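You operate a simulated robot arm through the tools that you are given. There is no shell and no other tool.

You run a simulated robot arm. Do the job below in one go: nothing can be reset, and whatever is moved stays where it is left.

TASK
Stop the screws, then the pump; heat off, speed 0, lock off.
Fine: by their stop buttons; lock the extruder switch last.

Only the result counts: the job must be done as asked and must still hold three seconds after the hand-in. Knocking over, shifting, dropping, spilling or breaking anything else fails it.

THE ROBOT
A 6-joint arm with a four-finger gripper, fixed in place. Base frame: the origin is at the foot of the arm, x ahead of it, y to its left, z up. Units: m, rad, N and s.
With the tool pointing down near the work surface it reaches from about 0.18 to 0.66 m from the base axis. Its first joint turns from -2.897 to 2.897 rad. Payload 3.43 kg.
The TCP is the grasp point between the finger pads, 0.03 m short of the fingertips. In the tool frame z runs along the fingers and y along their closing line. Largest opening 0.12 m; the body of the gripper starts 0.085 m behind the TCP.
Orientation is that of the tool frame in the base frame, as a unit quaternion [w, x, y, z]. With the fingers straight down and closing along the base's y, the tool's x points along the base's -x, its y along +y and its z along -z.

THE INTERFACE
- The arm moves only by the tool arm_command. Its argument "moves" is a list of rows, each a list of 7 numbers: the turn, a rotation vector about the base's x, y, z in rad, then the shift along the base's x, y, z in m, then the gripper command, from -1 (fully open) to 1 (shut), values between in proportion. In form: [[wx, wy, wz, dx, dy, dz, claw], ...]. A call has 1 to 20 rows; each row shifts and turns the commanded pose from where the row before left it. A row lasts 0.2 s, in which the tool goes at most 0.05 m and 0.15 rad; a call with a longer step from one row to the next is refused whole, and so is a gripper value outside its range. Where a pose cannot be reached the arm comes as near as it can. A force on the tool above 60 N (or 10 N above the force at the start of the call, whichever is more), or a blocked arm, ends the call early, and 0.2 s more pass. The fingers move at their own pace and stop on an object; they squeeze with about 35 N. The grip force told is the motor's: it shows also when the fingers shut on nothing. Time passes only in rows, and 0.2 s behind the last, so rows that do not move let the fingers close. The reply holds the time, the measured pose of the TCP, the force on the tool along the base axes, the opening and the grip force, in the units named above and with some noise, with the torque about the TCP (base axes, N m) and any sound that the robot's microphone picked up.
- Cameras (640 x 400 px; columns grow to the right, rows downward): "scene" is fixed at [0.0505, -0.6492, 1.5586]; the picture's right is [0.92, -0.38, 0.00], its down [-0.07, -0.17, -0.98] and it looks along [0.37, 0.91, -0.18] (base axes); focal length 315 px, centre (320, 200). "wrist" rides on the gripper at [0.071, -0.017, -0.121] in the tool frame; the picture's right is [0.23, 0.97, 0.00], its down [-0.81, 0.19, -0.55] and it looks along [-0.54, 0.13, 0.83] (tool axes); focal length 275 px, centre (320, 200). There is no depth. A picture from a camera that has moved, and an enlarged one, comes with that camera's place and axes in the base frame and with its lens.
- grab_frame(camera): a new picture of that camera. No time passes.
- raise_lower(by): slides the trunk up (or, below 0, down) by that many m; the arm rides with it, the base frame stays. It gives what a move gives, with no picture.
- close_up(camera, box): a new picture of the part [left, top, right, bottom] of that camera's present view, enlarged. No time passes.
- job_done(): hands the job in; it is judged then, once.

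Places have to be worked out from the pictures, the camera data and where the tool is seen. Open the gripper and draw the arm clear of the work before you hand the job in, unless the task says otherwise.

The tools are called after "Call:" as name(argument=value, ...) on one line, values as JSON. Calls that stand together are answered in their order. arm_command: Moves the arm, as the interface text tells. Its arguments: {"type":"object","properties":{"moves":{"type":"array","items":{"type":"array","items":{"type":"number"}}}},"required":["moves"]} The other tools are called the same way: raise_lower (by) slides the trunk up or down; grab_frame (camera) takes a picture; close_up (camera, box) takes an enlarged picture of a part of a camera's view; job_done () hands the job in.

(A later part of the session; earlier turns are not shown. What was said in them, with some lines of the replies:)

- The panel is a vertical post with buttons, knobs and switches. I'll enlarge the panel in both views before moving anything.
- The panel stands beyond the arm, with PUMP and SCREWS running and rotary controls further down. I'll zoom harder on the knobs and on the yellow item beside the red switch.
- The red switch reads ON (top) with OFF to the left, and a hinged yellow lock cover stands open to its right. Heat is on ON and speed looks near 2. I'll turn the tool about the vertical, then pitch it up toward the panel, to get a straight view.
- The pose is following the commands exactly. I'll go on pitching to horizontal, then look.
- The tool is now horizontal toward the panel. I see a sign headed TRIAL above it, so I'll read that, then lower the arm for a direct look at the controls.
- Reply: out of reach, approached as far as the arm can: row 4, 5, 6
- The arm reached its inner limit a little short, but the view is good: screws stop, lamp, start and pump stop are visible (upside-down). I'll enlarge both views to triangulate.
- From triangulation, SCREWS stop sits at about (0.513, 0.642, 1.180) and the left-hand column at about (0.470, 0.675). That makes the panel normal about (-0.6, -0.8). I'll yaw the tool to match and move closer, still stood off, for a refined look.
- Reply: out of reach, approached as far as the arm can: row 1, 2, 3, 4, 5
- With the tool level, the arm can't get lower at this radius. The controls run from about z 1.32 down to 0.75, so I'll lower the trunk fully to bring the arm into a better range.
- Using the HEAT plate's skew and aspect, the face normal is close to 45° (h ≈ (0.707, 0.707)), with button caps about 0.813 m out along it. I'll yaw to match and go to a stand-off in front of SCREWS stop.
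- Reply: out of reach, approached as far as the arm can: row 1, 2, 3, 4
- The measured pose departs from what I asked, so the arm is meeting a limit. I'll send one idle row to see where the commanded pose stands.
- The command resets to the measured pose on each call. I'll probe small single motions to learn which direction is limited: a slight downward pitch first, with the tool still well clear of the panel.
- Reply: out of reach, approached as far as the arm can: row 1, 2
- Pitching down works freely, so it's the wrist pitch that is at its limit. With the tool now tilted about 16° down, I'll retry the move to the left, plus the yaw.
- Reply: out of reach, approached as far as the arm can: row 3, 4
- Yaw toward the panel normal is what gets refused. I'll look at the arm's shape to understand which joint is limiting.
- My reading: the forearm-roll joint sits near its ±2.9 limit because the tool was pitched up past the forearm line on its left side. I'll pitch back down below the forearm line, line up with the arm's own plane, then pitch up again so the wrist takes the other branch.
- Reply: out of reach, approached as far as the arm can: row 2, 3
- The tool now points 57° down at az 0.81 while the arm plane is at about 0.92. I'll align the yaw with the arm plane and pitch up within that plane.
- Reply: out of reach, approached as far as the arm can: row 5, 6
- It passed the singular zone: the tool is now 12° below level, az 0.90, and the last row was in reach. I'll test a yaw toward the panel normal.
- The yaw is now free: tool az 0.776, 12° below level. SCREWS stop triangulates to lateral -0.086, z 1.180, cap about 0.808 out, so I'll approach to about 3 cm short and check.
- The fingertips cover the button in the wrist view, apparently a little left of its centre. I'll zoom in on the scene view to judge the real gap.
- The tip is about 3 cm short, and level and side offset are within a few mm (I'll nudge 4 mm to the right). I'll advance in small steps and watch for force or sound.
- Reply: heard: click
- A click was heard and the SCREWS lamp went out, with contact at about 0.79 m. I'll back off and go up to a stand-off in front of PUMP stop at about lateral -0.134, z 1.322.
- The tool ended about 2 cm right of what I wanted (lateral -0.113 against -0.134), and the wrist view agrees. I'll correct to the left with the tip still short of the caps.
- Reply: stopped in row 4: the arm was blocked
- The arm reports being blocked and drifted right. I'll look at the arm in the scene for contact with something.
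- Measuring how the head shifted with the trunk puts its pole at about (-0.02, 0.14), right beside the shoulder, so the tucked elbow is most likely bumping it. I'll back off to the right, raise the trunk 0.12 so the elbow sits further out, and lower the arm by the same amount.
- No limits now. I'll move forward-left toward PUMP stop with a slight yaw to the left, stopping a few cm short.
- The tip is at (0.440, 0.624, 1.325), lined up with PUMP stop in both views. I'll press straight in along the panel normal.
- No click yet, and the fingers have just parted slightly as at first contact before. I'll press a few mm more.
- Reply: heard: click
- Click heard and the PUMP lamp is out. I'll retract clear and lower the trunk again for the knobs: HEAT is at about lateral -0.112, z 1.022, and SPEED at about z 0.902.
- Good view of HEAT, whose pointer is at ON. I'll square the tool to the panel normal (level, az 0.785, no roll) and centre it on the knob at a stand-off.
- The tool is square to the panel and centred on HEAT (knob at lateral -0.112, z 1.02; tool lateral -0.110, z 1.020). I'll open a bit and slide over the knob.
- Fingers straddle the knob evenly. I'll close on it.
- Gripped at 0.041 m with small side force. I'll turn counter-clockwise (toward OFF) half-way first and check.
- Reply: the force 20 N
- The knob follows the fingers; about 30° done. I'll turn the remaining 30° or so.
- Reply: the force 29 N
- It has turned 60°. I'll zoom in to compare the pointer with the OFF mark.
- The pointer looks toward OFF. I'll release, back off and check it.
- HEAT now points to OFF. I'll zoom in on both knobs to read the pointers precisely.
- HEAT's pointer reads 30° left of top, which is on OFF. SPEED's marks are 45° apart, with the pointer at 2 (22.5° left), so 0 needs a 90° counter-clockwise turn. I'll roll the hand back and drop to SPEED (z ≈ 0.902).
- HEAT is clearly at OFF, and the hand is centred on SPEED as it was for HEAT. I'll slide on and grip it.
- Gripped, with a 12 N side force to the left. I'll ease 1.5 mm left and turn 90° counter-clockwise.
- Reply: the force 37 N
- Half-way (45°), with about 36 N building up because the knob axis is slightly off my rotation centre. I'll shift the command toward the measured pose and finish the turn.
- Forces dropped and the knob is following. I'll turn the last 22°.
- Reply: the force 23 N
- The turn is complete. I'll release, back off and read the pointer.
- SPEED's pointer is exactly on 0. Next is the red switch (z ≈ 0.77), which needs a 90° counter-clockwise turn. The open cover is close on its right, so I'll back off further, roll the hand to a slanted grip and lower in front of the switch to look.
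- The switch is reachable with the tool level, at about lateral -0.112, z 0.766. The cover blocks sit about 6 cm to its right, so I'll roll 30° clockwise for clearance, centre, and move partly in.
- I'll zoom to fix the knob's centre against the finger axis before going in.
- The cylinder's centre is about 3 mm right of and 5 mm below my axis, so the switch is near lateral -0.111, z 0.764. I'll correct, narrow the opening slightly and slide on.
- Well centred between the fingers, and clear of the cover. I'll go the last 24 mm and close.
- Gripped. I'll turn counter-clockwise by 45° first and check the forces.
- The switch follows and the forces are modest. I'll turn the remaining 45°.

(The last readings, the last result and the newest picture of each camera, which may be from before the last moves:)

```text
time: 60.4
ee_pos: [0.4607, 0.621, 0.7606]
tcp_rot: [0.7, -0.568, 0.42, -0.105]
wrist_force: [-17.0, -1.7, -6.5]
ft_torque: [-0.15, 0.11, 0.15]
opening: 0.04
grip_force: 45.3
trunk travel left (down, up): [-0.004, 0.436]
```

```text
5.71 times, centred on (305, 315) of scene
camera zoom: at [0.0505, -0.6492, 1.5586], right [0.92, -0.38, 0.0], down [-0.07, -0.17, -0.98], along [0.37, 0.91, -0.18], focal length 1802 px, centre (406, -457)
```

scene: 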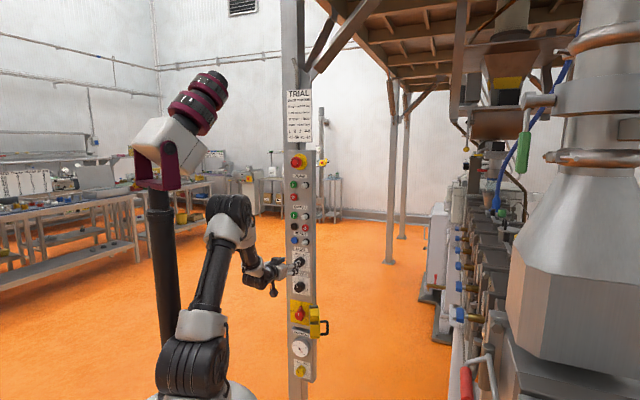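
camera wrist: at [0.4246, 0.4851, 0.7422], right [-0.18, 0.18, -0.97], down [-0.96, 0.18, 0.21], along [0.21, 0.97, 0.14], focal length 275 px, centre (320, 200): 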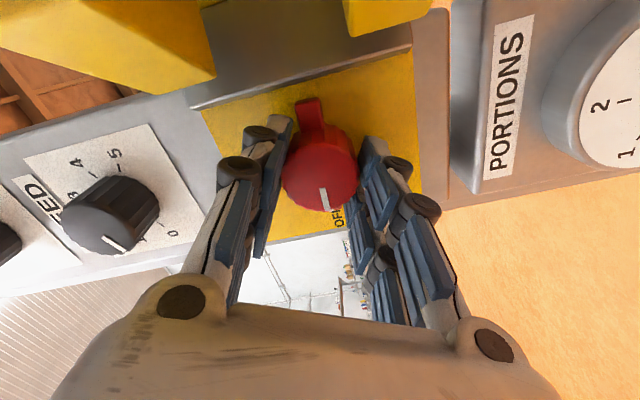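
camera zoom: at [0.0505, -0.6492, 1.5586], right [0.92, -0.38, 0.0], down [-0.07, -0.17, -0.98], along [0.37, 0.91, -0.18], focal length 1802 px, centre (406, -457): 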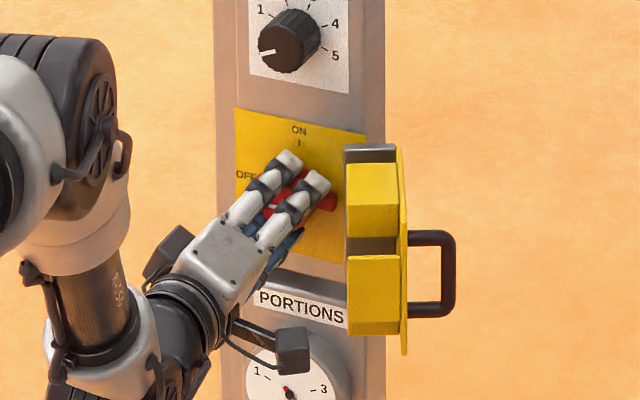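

The switch bar is now horizontal, pointing to OFF. I'll release, back straight off and verify.

Call:
arm_command(moves=[[0, 0, 0, 0, 0, 0, -0.15], [0, 0, 0, 0, 0, 0, -0.15], [0, 0, 0, 0, 0, 0, -0.15], [0, 0, 0, -0.02, -0.02, 0, -0.15], [0, 0, 0, -0.02, -0.02, 0, -0.15], [0, 0, 0, -0.02, -0.02, 0, -0.15], [0, 0, 0, -0.02, -0.02, 0, -0.15], [0, 0, 0, 0, 0, 0, -0.15]])

Call:
grab_frame(camera="wrist")

Call:
close_up(camera="wrist", box=[260, 0, 480, 160])

Call:
close_up(camera="scene", box=[265, 280, 345, 350])

```text
time: 62.1
ee_pos: [0.3795, 0.5388, 0.7622]
tcp_rot: [0.701, -0.566, 0.421, -0.104]
wrist_force: [0.4, 0.8, -0.5]
ft_torque: [0.01, 0.01, 0.01]
opening: 0.0688
grip_force: 0.1
trunk travel left (down, up): [-0.004, 0.436]
```

```text
taken
camera wrist: at [0.344, 0.4029, 0.7432], right [-0.18, 0.18, -0.97], down [-0.96, 0.18, 0.21], along [0.21, 0.97, 0.14], focal length 275 px, centre (320, 200)
```

wrist: 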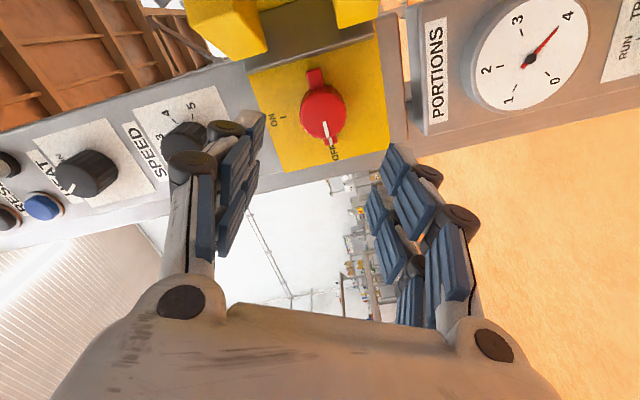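

```text
2.50 times, centred on (370, 80) of wrist
camera zoom: at [0.344, 0.4029, 0.7432], right [-0.18, 0.18, -0.97], down [-0.96, 0.18, 0.21], along [0.21, 0.97, 0.14], focal length 688 px, centre (195, 500)
```

zoom: 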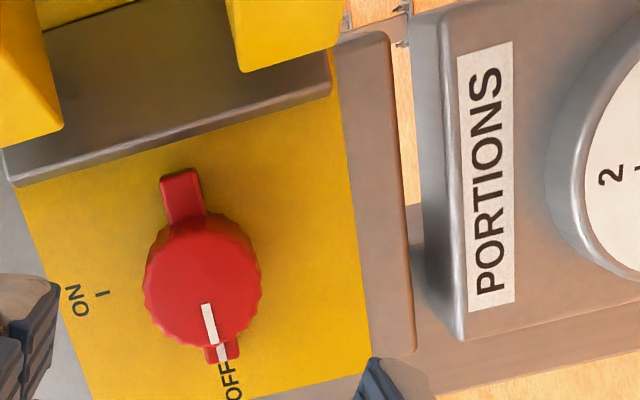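

```text
5.71 times, centred on (305, 315) of scene
camera zoom: at [0.0505, -0.6492, 1.5586], right [0.92, -0.38, 0.0], down [-0.07, -0.17, -0.98], along [0.37, 0.91, -0.18], focal length 1802 px, centre (406, -457)
```

zoom: 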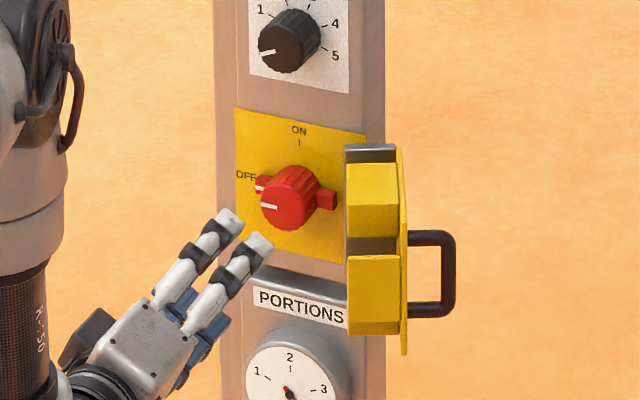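

The switch is on OFF. Next I need to swing the cover shut, pushing from its right. I'll withdraw, roll the hand back upright and move right, clear of the cover, to view its outer side.

Call:
arm_command(moves=[[0, 0, 0, -0.016, -0.016, 0, 0.5], [0, 0, 0, -0.016, -0.016, 0, 0.5], [0, 0, 0, -0.016, -0.016, 0, 1], [0.0926, 0.0926, 0, 0, 0, 0.004, 1], [0.0926, 0.0926, 0, 0, 0, 0.004, 1], [0.0926, 0.0926, 0, 0.01, -0.01, 0.004, 1], [0.0926, 0.0926, 0, 0.015, -0.015, 0.004, 1], [0.0926, 0.0926, 0, 0.02, -0.02, 0.004, 1], [0.0926, 0.0926, 0, 0.02, -0.02, 0.004, 1], [0.0926, 0.0926, 0, 0.02, -0.02, 0.004, 1], [0.0926, 0.0926, 0, 0.02, -0.02, 0, 1], [0, 0, 0, 0.02, -0.02, 0, 1], [0, 0, 0, 0.02, -0.02, 0, 1], [0, 0, 0, 0, 0, 0, 1]])

Call:
grab_frame(camera="wrist")

Call:
grab_frame(camera="scene")

```text
time: 65.2
ee_pos: [0.4774, 0.3449, 0.7864]
tcp_rot: [0.658, -0.28, 0.649, 0.259]
wrist_force: [-0.1, -0.3, 0.6]
ft_torque: [0.01, -0.02, 0.01]
opening: 0.0003
grip_force: 33.5
trunk travel left (down, up): [-0.004, 0.436]
```

```text
taken
camera wrist: at [0.4053, 0.2468, 0.7167], right [-0.68, 0.68, -0.26], down [-0.55, -0.24, 0.8], along [0.49, 0.69, 0.53], focal length 275 px, centre (320, 200)
```

wrist: 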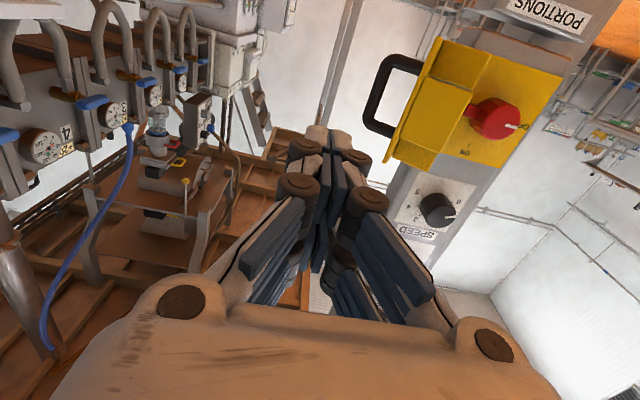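

```text
taken
```

scene: 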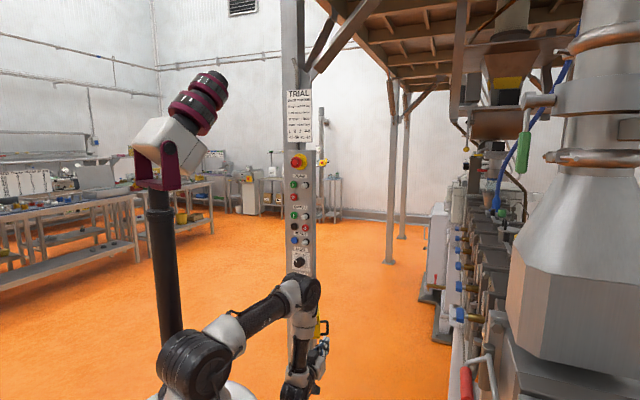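

Now the wrist camera sees the cover's outer side and its handle. I'll enlarge it to work out the geometry.

Call:
close_up(camera="wrist", box=[340, 0, 600, 200])

Call:
close_up(camera="scene", box=[270, 270, 350, 400])

```text
2.00 times, centred on (470, 100) of wrist
camera zoom: at [0.4053, 0.2468, 0.7167], right [-0.68, 0.68, -0.26], down [-0.55, -0.24, 0.8], along [0.49, 0.69, 0.53], focal length 551 px, centre (20, 400)
```

zoom: 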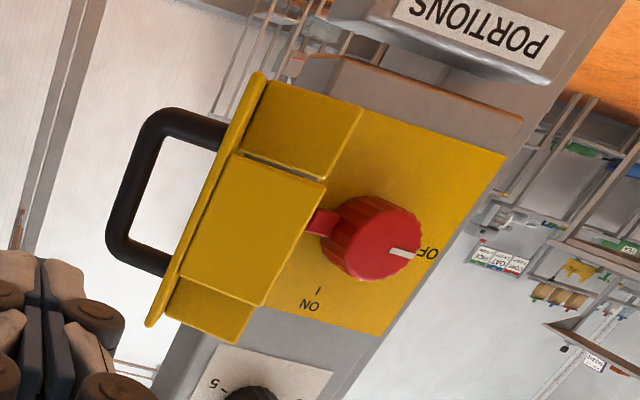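

```text
3.08 times, centred on (310, 335) of scene
camera zoom: at [0.0505, -0.6492, 1.5586], right [0.92, -0.38, 0.0], down [-0.07, -0.17, -0.98], along [0.37, 0.91, -0.18], focal length 970 px, centre (351, -215)
```

zoom: 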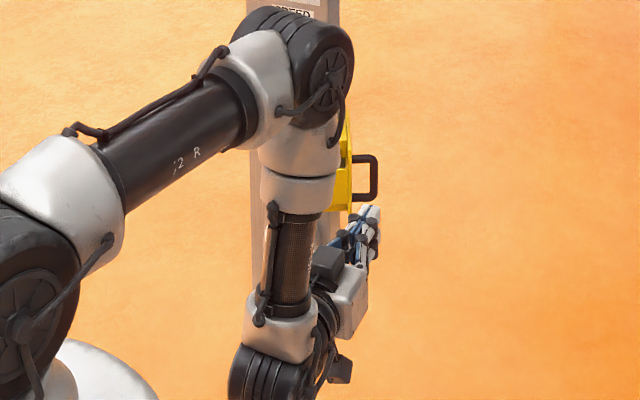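

Triangulation gives:
- The cover is open about 118°, with its plate through (D 0.733, lat 0.014) and its free edge near (D 0.68, lat 0.04).
- It spans z 0.68–0.84, with the handle at z 0.73–0.795.

I'll go to its right side at z 0.82, above the handle.

Call:
arm_command(moves=[[0, 0, 0, 0.0141, 0.0173, 0.0085, 1], [0, 0, 0, 0.0141, 0.0173, 0.0085, 1], [0, 0, 0, 0.0141, 0.0173, 0.0085, 1], [0, 0, 0, 0.0141, 0.0173, 0.0085, 1], [0, 0, 0, 0, 0, 0, 1]])

Call:
grab_frame(camera="wrist")

Call:
grab_frame(camera="scene")

```text
time: 66.3
ee_pos: [0.5383, 0.4178, 0.8245]
tcp_rot: [0.657, -0.281, 0.649, 0.261]
wrist_force: [0.6, -0.7, 0.5]
ft_torque: [0.0, 0.04, 0.02]
opening: 0.0002
grip_force: 33.5
trunk travel left (down, up): [-0.004, 0.436]
```

```text
taken
camera wrist: at [0.4647, 0.3185, 0.7541], right [-0.68, 0.68, -0.26], down [-0.55, -0.24, 0.8], along [0.49, 0.69, 0.53], focal length 275 px, centre (320, 200)
```

wrist: 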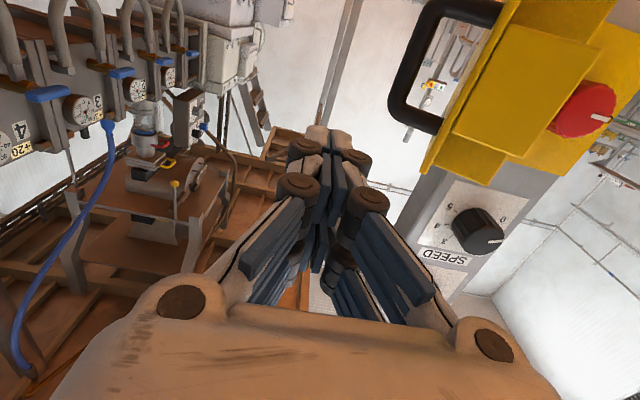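

```text
taken
```

scene: 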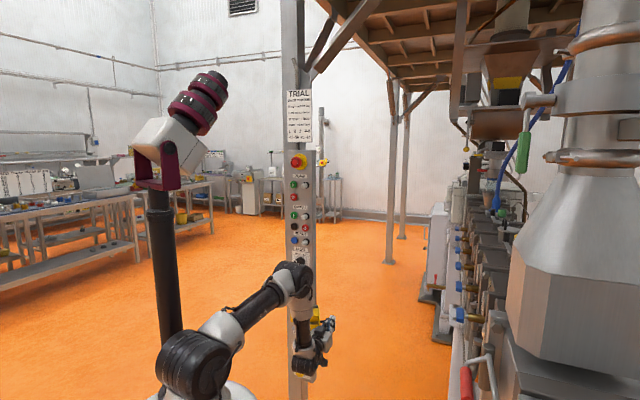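

Rechecking: the plate's top edge must be about z 0.82, so z 0.82 is too high. The handle's outer bar is at (D 0.75, lat 0.046, z 0.73–0.795) and is a good push point. I'll lower to z 0.762 and move forward to its right side.

Call:
arm_command(moves=[[0, 0, 0, 0, 0, -0.031, 1], [0, 0, 0, 0, 0, -0.031, 1], [0, 0, 0, 0.0139, 0.0139, 0, 1], [0, 0, 0, 0.0139, 0.0139, 0, 1], [0, 0, 0, 0.0139, 0.0139, 0, 1], [0, 0, 0, 0, 0, 0, 1]])

Call:
grab_frame(camera="wrist")

Call:
close_up(camera="scene", box=[275, 280, 355, 390])

```text
time: 67.8
ee_pos: [0.5749, 0.4565, 0.7607]
tcp_rot: [0.658, -0.28, 0.649, 0.26]
wrist_force: [-0.3, -0.9, 0.6]
ft_torque: [0.04, -0.02, -0.03]
opening: 0.0
grip_force: 33.2
trunk travel left (down, up): [-0.004, 0.436]
```

```text
taken
camera wrist: at [0.503, 0.3585, 0.6892], right [-0.68, 0.68, -0.26], down [-0.55, -0.24, 0.8], along [0.49, 0.69, 0.53], focal length 275 px, centre (320, 200)
```

wrist: 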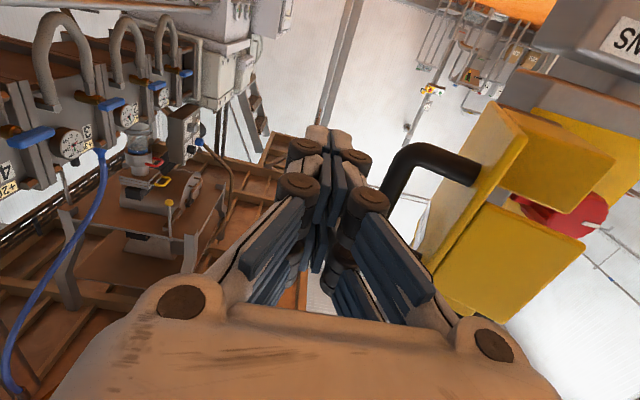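

```text
3.64 times, centred on (315, 335) of scene
camera zoom: at [0.0505, -0.6492, 1.5586], right [0.92, -0.38, 0.0], down [-0.07, -0.17, -0.98], along [0.37, 0.91, -0.18], focal length 1147 px, centre (338, -291)
```

zoom: 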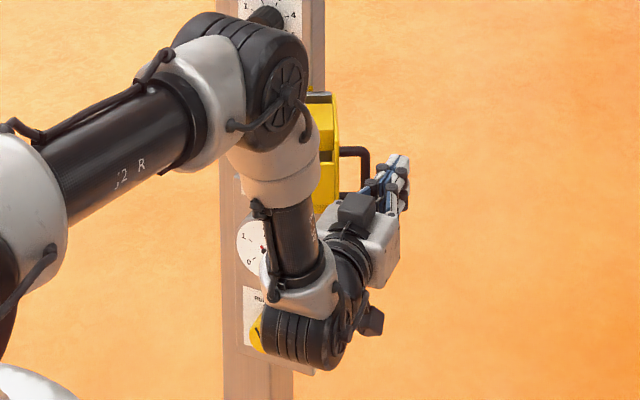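

The fingers are right of the handle bar at the correct height. I'll sweep left along the bar's arc, to roughly 90° open, and check.

Call:
arm_command(moves=[[0, 0, 0, -0.0085, 0.0165, 0, 1], [0, 0, 0, -0.0085, 0.0057, 0, 1], [0, 0, 0, -0.0107, -0.0039, 0, 1], [0, 0, 0, -0.0107, -0.0039, 0, 1], [0, 0, 0, -0.0161, -0.0013, 0, 1], [0, 0, 0, -0.0134, -0.0007, 0, 1], [0, 0, 0, 0, 0, 0, 1]])

Call:
grab_frame(camera="wrist")

Call:
close_up(camera="scene", box=[275, 280, 355, 390])

```text
time: 69.3
ee_pos: [0.5071, 0.4716, 0.7644]
tcp_rot: [0.658, -0.28, 0.649, 0.26]
wrist_force: [-0.1, 0.6, 0.3]
ft_torque: [-0.02, -0.02, 0.0]
opening: 0.0001
grip_force: 33.6
trunk travel left (down, up): [-0.004, 0.436]
```

```text
taken
camera wrist: at [0.4357, 0.3727, 0.6928], right [-0.68, 0.68, -0.26], down [-0.55, -0.24, 0.8], along [0.49, 0.69, 0.54], focal length 275 px, centre (320, 200)
```

wrist: 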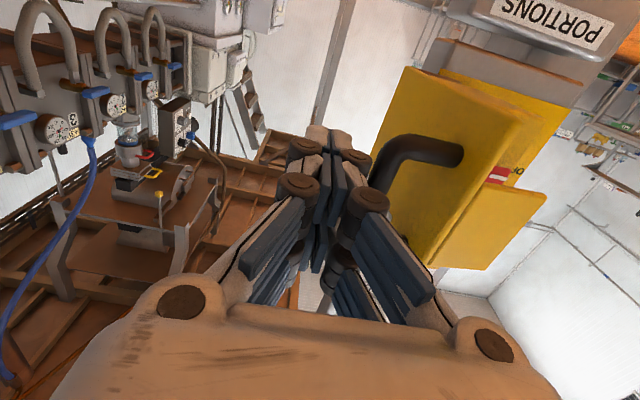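

```text
3.64 times, centred on (315, 335) of scene
camera zoom: at [0.0505, -0.6492, 1.5586], right [0.92, -0.38, 0.0], down [-0.07, -0.17, -0.98], along [0.37, 0.91, -0.18], focal length 1147 px, centre (338, -291)
```

zoom: 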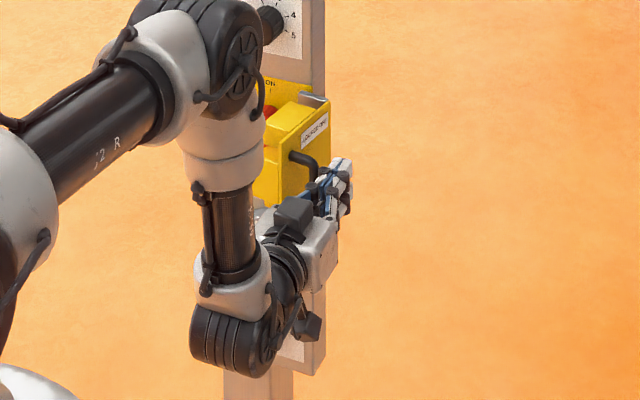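

The cover is swinging freely, now about 90° open, with almost no force. I'll continue the arc to about 45°.

Call:
arm_command(moves=[[0, 0, 0, -0.0156, 0.0022, 0, 1], [0, 0, 0, -0.0135, 0.0008, 0, 1], [0, 0, 0, -0.0137, 0.0059, 0, 1], [0, 0, 0, -0.0127, 0.0071, 0, 1], [0, 0, 0, -0.0113, 0.0092, 0, 1], [0, 0, 0, -0.011, 0.0103, 0, 1], [0, 0, 0, 0, 0, 0, 1]])

Call:
grab_frame(camera="wrist")

Call:
close_up(camera="scene", box=[265, 280, 345, 390])

```text
time: 71.0
ee_pos: [0.4299, 0.506, 0.7607]
tcp_rot: [0.658, -0.28, 0.649, 0.26]
wrist_force: [-1.3, 0.7, 0.3]
ft_torque: [0.01, 0.01, -0.01]
opening: 0.0
grip_force: 33.4
trunk travel left (down, up): [-0.004, 0.436]
```

```text
taken
camera wrist: at [0.3573, 0.4068, 0.6905], right [-0.68, 0.68, -0.26], down [-0.55, -0.24, 0.8], along [0.49, 0.69, 0.53], focal length 275 px, centre (320, 200)
```

wrist: 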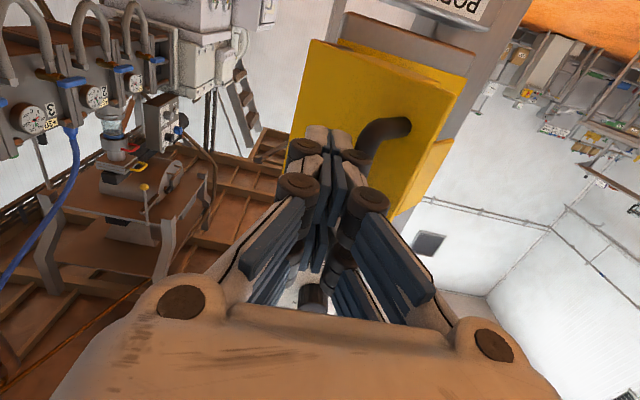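

```text
3.64 times, centred on (305, 335) of scene
camera zoom: at [0.0505, -0.6492, 1.5586], right [0.92, -0.38, 0.0], down [-0.07, -0.17, -0.98], along [0.37, 0.91, -0.18], focal length 1147 px, centre (374, -291)
```

zoom: 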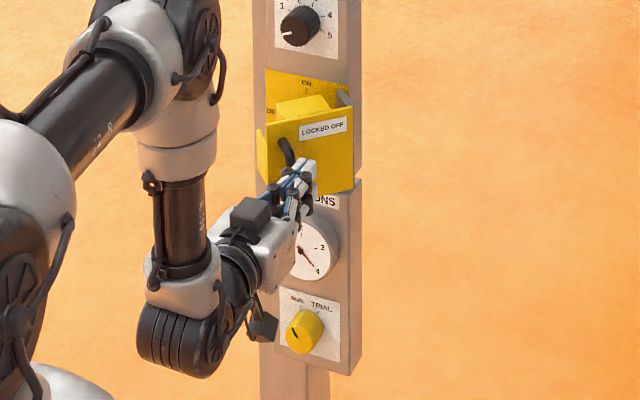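

The cover reads "LOCKED OFF" and is about 45° from shut. I'll carry on along the arc toward closed.

Call:
arm_command(moves=[[0, 0, 0, -0.0099, 0.013, 0.0005, 1], [0, 0, 0, -0.0074, 0.0124, 0.0005, 1], [0, 0, 0, -0.0049, 0.0141, 0, 1], [0, 0, 0, -0.0047, 0.014, 0, 1], [0, 0, 0, 0, 0, 0, 1]])

Call:
grab_frame(camera="wrist")

Call:
close_up(camera="scene", box=[265, 280, 345, 390])

```text
time: 72.2
ee_pos: [0.403, 0.5601, 0.7629]
tcp_rot: [0.657, -0.28, 0.649, 0.261]
wrist_force: [-0.4, 0.3, -0.3]
ft_torque: [-0.02, 0.0, -0.02]
opening: 0.0
grip_force: 33.6
trunk travel left (down, up): [-0.004, 0.436]
```

```text
taken
camera wrist: at [0.3313, 0.4605, 0.6915], right [-0.68, 0.68, -0.26], down [-0.55, -0.24, 0.8], along [0.49, 0.69, 0.53], focal length 275 px, centre (320, 200)
```

wrist: 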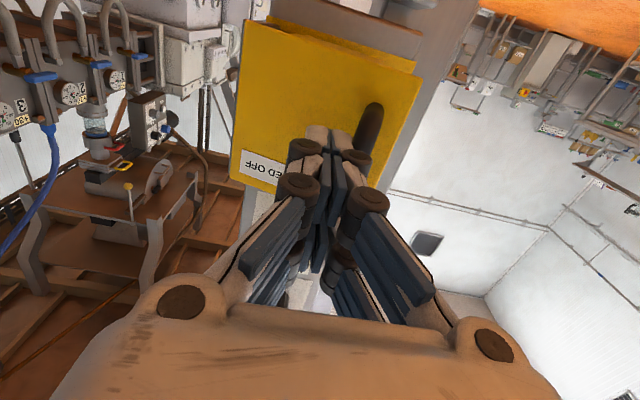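

```text
3.64 times, centred on (305, 335) of scene
camera zoom: at [0.0505, -0.6492, 1.5586], right [0.92, -0.38, 0.0], down [-0.07, -0.17, -0.98], along [0.37, 0.91, -0.18], focal length 1147 px, centre (374, -291)
```

zoom: 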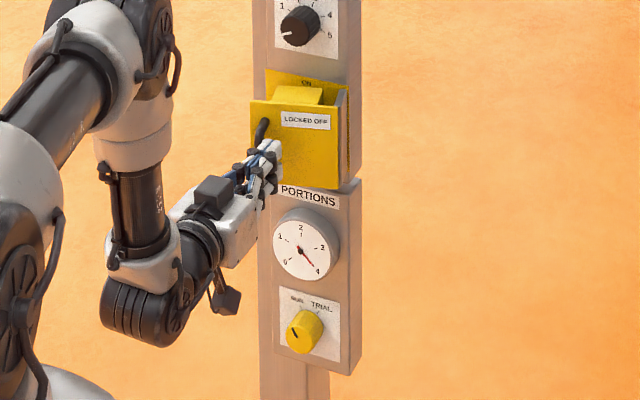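

About 15–20° remain. I'll continue the arc in two smaller steps.

Call:
arm_command(moves=[[0, 0, 0, -0.001, 0.0077, 0, 1], [0, 0, 0, -0.001, 0.0077, 0, 1], [0, 0, 0, -0.0004, 0.0074, 0, 1], [0, 0, 0, -0.0004, 0.0074, 0, 1], [0, 0, 0, 0, 0, 0, 1]])

Call:
grab_frame(camera="wrist")

Call:
close_up(camera="scene", box=[265, 280, 345, 350])

```text
time: 73.3
ee_pos: [0.4034, 0.5876, 0.7638]
tcp_rot: [0.658, -0.279, 0.65, 0.259]
wrist_force: [1.2, -9.8, -0.6]
ft_torque: [0.24, 0.03, -0.11]
opening: 0.0
grip_force: 33.6
trunk travel left (down, up): [-0.004, 0.436]
```

```text
taken
camera wrist: at [0.3295, 0.4887, 0.6929], right [-0.68, 0.69, -0.26], down [-0.55, -0.23, 0.8], along [0.49, 0.69, 0.53], focal length 275 px, centre (320, 200)
```

wrist: 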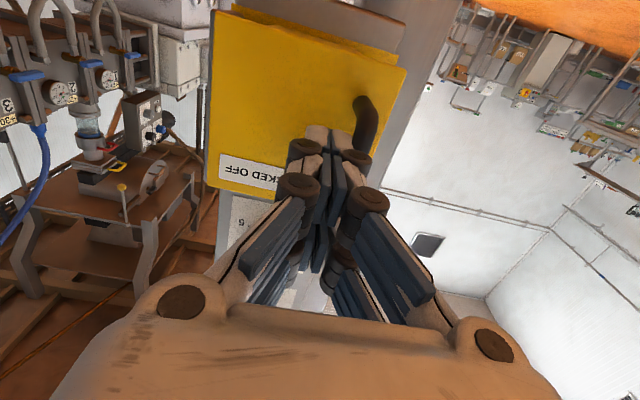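

```text
5.71 times, centred on (305, 315) of scene
camera zoom: at [0.0505, -0.6492, 1.5586], right [0.92, -0.38, 0.0], down [-0.07, -0.17, -0.98], along [0.37, 0.91, -0.18], focal length 1802 px, centre (406, -457)
```

zoom: 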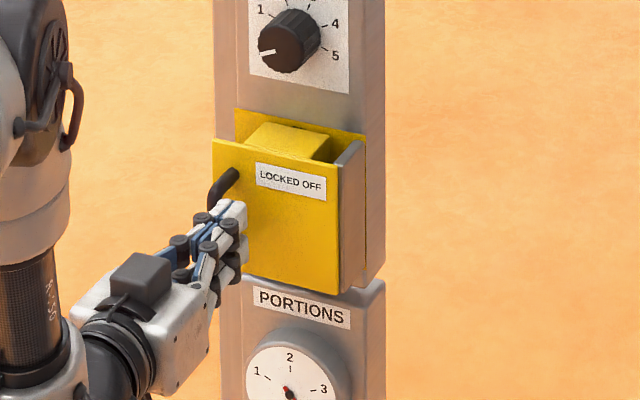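

The cover looks nearly shut and there is now some resistance (about 10 N). The fingertip is just right of the handle in front of the plate, so I'll press it straight toward the panel.

Call:
arm_command(moves=[[0, 0, 0, 0.003, -0.003, 0, 1], [0, 0, 0, 0.0057, 0.0057, 0, 1], [0, 0, 0, 0.0057, 0.0057, 0, 1], [0, 0, 0, 0, 0, 0, 1]])

Call:
close_up(camera="scene", box=[265, 280, 345, 350])

```text
time: 74.3
ee_pos: [0.4169, 0.596, 0.7628]
tcp_rot: [0.658, -0.279, 0.65, 0.258]
wrist_force: [1.7, -7.4, -0.7]
ft_torque: [0.1, 0.02, 0.02]
opening: 0.0
grip_force: 33.4
trunk travel left (down, up): [-0.004, 0.436]
```

```text
5.71 times, centred on (305, 315) of scene
camera zoom: at [0.0505, -0.6492, 1.5586], right [0.92, -0.38, 0.0], down [-0.07, -0.17, -0.98], along [0.37, 0.91, -0.18], focal length 1802 px, centre (406, -457)
```

zoom: 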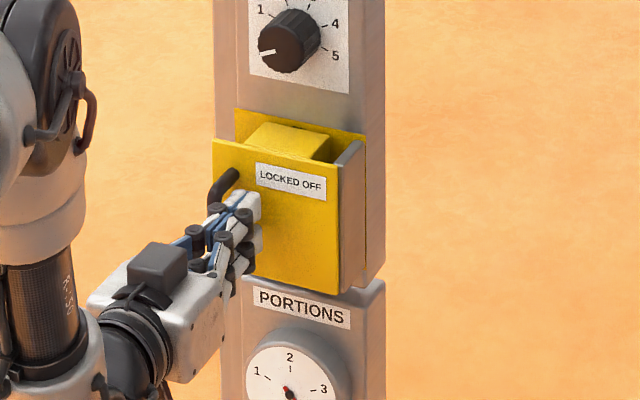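

The cover hasn't moved between pictures, so it may already be at its stop. I'll press further until firm contact.

Call:
arm_command(moves=[[0, 0, 0, 0.005, 0.0035, 0, 1], [0, 0, 0, 0.0042, 0.0042, 0, 1], [0, 0, 0, 0.0028, 0.0028, 0, 1], [0, 0, 0, 0, 0, 0, 1]])

Call:
close_up(camera="scene", box=[265, 280, 345, 350])

Call:
grab_frame(camera="wrist")

```text
time: 75.3
ee_pos: [0.4279, 0.6033, 0.7628]
tcp_rot: [0.658, -0.279, 0.65, 0.258]
wrist_force: [-15.6, -43.6, 2.6]
ft_torque: [0.12, -0.11, -0.42]
opening: 0.0059
grip_force: 33.4
trunk travel left (down, up): [-0.004, 0.436]
```

```text
5.71 times, centred on (305, 315) of scene
camera zoom: at [0.0505, -0.6492, 1.5586], right [0.92, -0.38, 0.0], down [-0.07, -0.17, -0.98], along [0.37, 0.91, -0.18], focal length 1802 px, centre (406, -457)
```

zoom: 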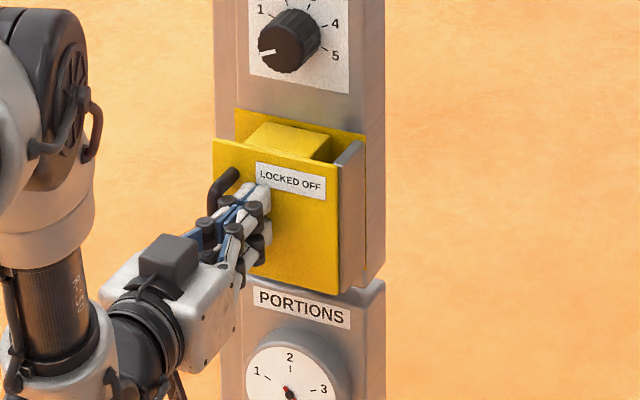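

```text
taken
camera wrist: at [0.3545, 0.5055, 0.6927], right [-0.68, 0.69, -0.26], down [-0.55, -0.23, 0.8], along [0.49, 0.69, 0.53], focal length 275 px, centre (320, 200)
```

wrist: 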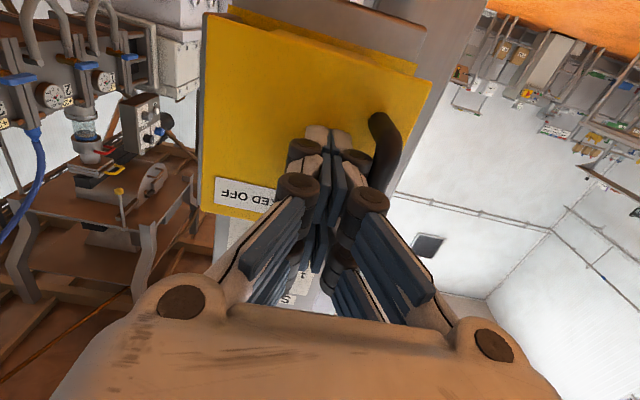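

The tip meets a solid stop at D ≈ 0.759 with 46 N, and the cover doesn't move, which matches the predicted closed position. I'll back off and check that the cover is parallel to the panel and stays put.

Call:
arm_command(moves=[[0, 0, 0, -0.006, -0.006, 0, 1], [0, 0, 0, -0.016, -0.018, 0, 1], [0, 0, 0, -0.016, -0.022, 0, 1], [0, 0, 0, -0.014, -0.024, 0, 1], [0, 0, 0, -0.012, -0.024, 0, 1], [0, 0, 0, 0, 0, 0, 1]])

Call:
grab_frame(camera="wrist")

Call:
close_up(camera="scene", box=[285, 290, 333, 335])

```text
time: 76.8
ee_pos: [0.3637, 0.5141, 0.7645]
tcp_rot: [0.658, -0.281, 0.649, 0.259]
wrist_force: [-0.1, 0.0, 0.4]
ft_torque: [0.02, 0.02, -0.03]
opening: 0.0
grip_force: 33.4
trunk travel left (down, up): [-0.004, 0.436]
```

```text
taken
camera wrist: at [0.291, 0.4155, 0.6936], right [-0.68, 0.68, -0.26], down [-0.55, -0.24, 0.8], along [0.49, 0.69, 0.53], focal length 275 px, centre (320, 200)
```

wrist: 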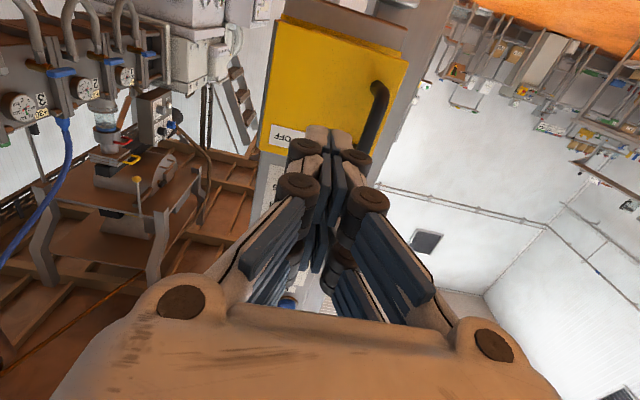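

```text
8.89 times, centred on (309, 312) of scene
camera zoom: at [0.0505, -0.6492, 1.5586], right [0.92, -0.38, 0.0], down [-0.07, -0.17, -0.98], along [0.37, 0.91, -0.18], focal length 2804 px, centre (418, -800)
```

zoom: 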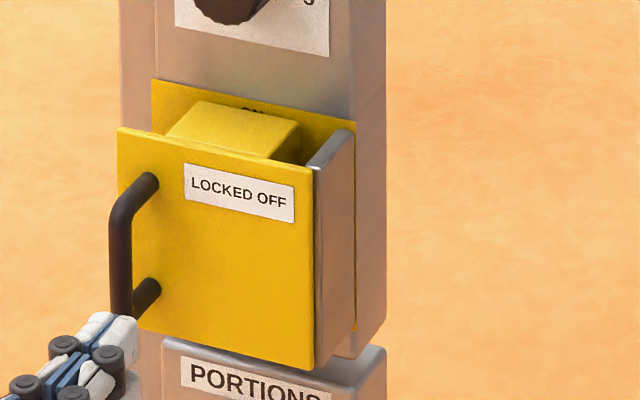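

The cover is shut: its edges run parallel to the panel within about 1° and it stays closed. I'll back off a bit more with the gripper open, then check the whole panel.

Call:
arm_command(moves=[[0, 0, 0, -0.012, -0.02, 0.005, -1], [0, 0, 0, -0.012, -0.02, 0.005, -1], [0, 0, 0, 0, -0.03, 0.005, -1], [0, 0, 0, 0, -0.03, 0.005, -1], [0, 0, 0, 0, 0, 0, -1], [0, 0, 0, 0, 0, 0, -1]])

Call:
grab_frame(camera="scene")

Call:
close_up(camera="scene", box=[270, 145, 340, 265])

Call:
close_up(camera="scene", box=[270, 240, 340, 385])

Call:
grab_frame(camera="wrist")

```text
time: 78.2
ee_pos: [0.3406, 0.4127, 0.7838]
tcp_rot: [0.658, -0.28, 0.649, 0.259]
wrist_force: [-0.6, -0.3, -0.8]
ft_torque: [0.03, 0.01, -0.02]
opening: 0.1044
grip_force: 0.1
trunk travel left (down, up): [-0.004, 0.436]
```

```text
taken
```

scene: 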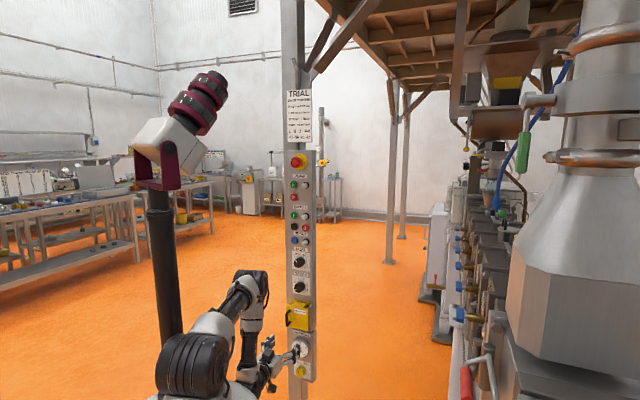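

```text
3.33 times, centred on (305, 205) of scene
camera zoom: at [0.0505, -0.6492, 1.5586], right [0.92, -0.38, 0.0], down [-0.07, -0.17, -0.98], along [0.37, 0.91, -0.18], focal length 1051 px, centre (370, 183)
```

zoom: 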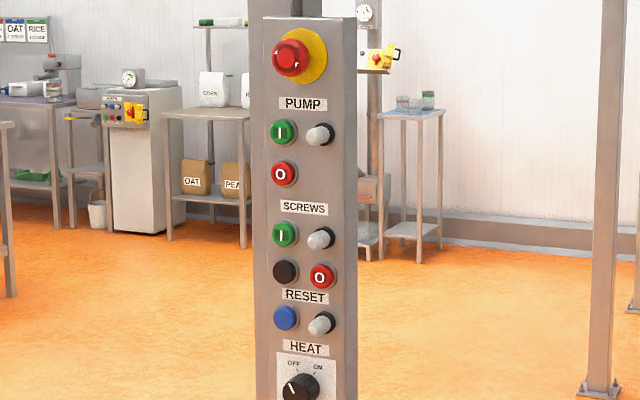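

```text
2.76 times, centred on (305, 312) of scene
camera zoom: at [0.0505, -0.6492, 1.5586], right [0.92, -0.38, 0.0], down [-0.07, -0.17, -0.98], along [0.37, 0.91, -0.18], focal length 870 px, centre (361, -110)
```

zoom: 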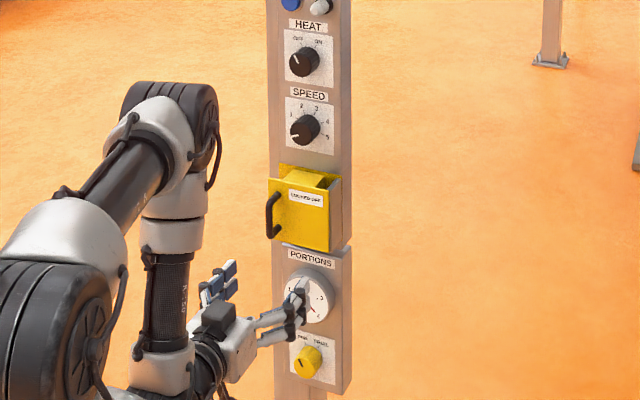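

```text
taken
camera wrist: at [0.2672, 0.3152, 0.713], right [-0.68, 0.68, -0.26], down [-0.55, -0.24, 0.8], along [0.49, 0.69, 0.53], focal length 275 px, centre (320, 200)
```

wrist: 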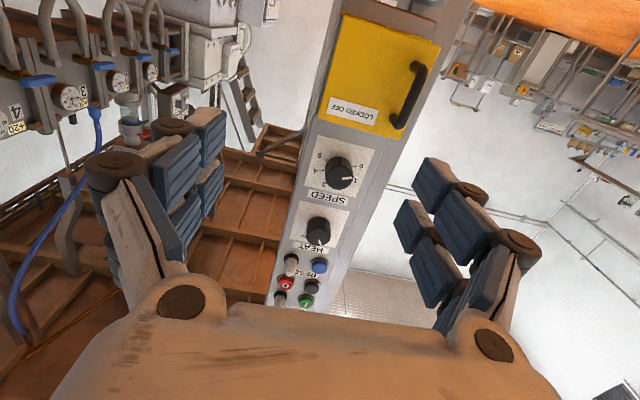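

Both lamps are out, HEAT is on OFF, SPEED is on 0, and the cover is shut showing "LOCKED OFF". RUN/TRIAL and the other controls look untouched. The gripper is open and clear of the panel, so I'm handing in.

Call:
job_done()

```text
The job is handed in.
```

The extruder is shut down as you asked, and I've handed the job in. I don't have the judge's result. In the order I did them:

1. **Screws:** I pressed their stop button. There was a click and the lamp went out.
2. **Pump:** I pressed its stop button second, again with a click and the lamp out.
3. **Heat:** I turned the knob from ON to OFF.
4. **Speed:** I turned the knob from 2 to 0.
5. **Extruder switch:** I turned it from ON to OFF. I then closed its yellow cover, which reads "LOCKED OFF". It met a firm stop when I pressed it and stayed shut when I backed away. I heard no latch click.

RUN/TRIAL and the other controls look unchanged in the final pictures. While I was lining up for the pump button, the arm was blocked once, most likely by its elbow touching the pole of the robot's own head. I backed off and saw no damage. The gripper is open and the arm is clear of the panel.
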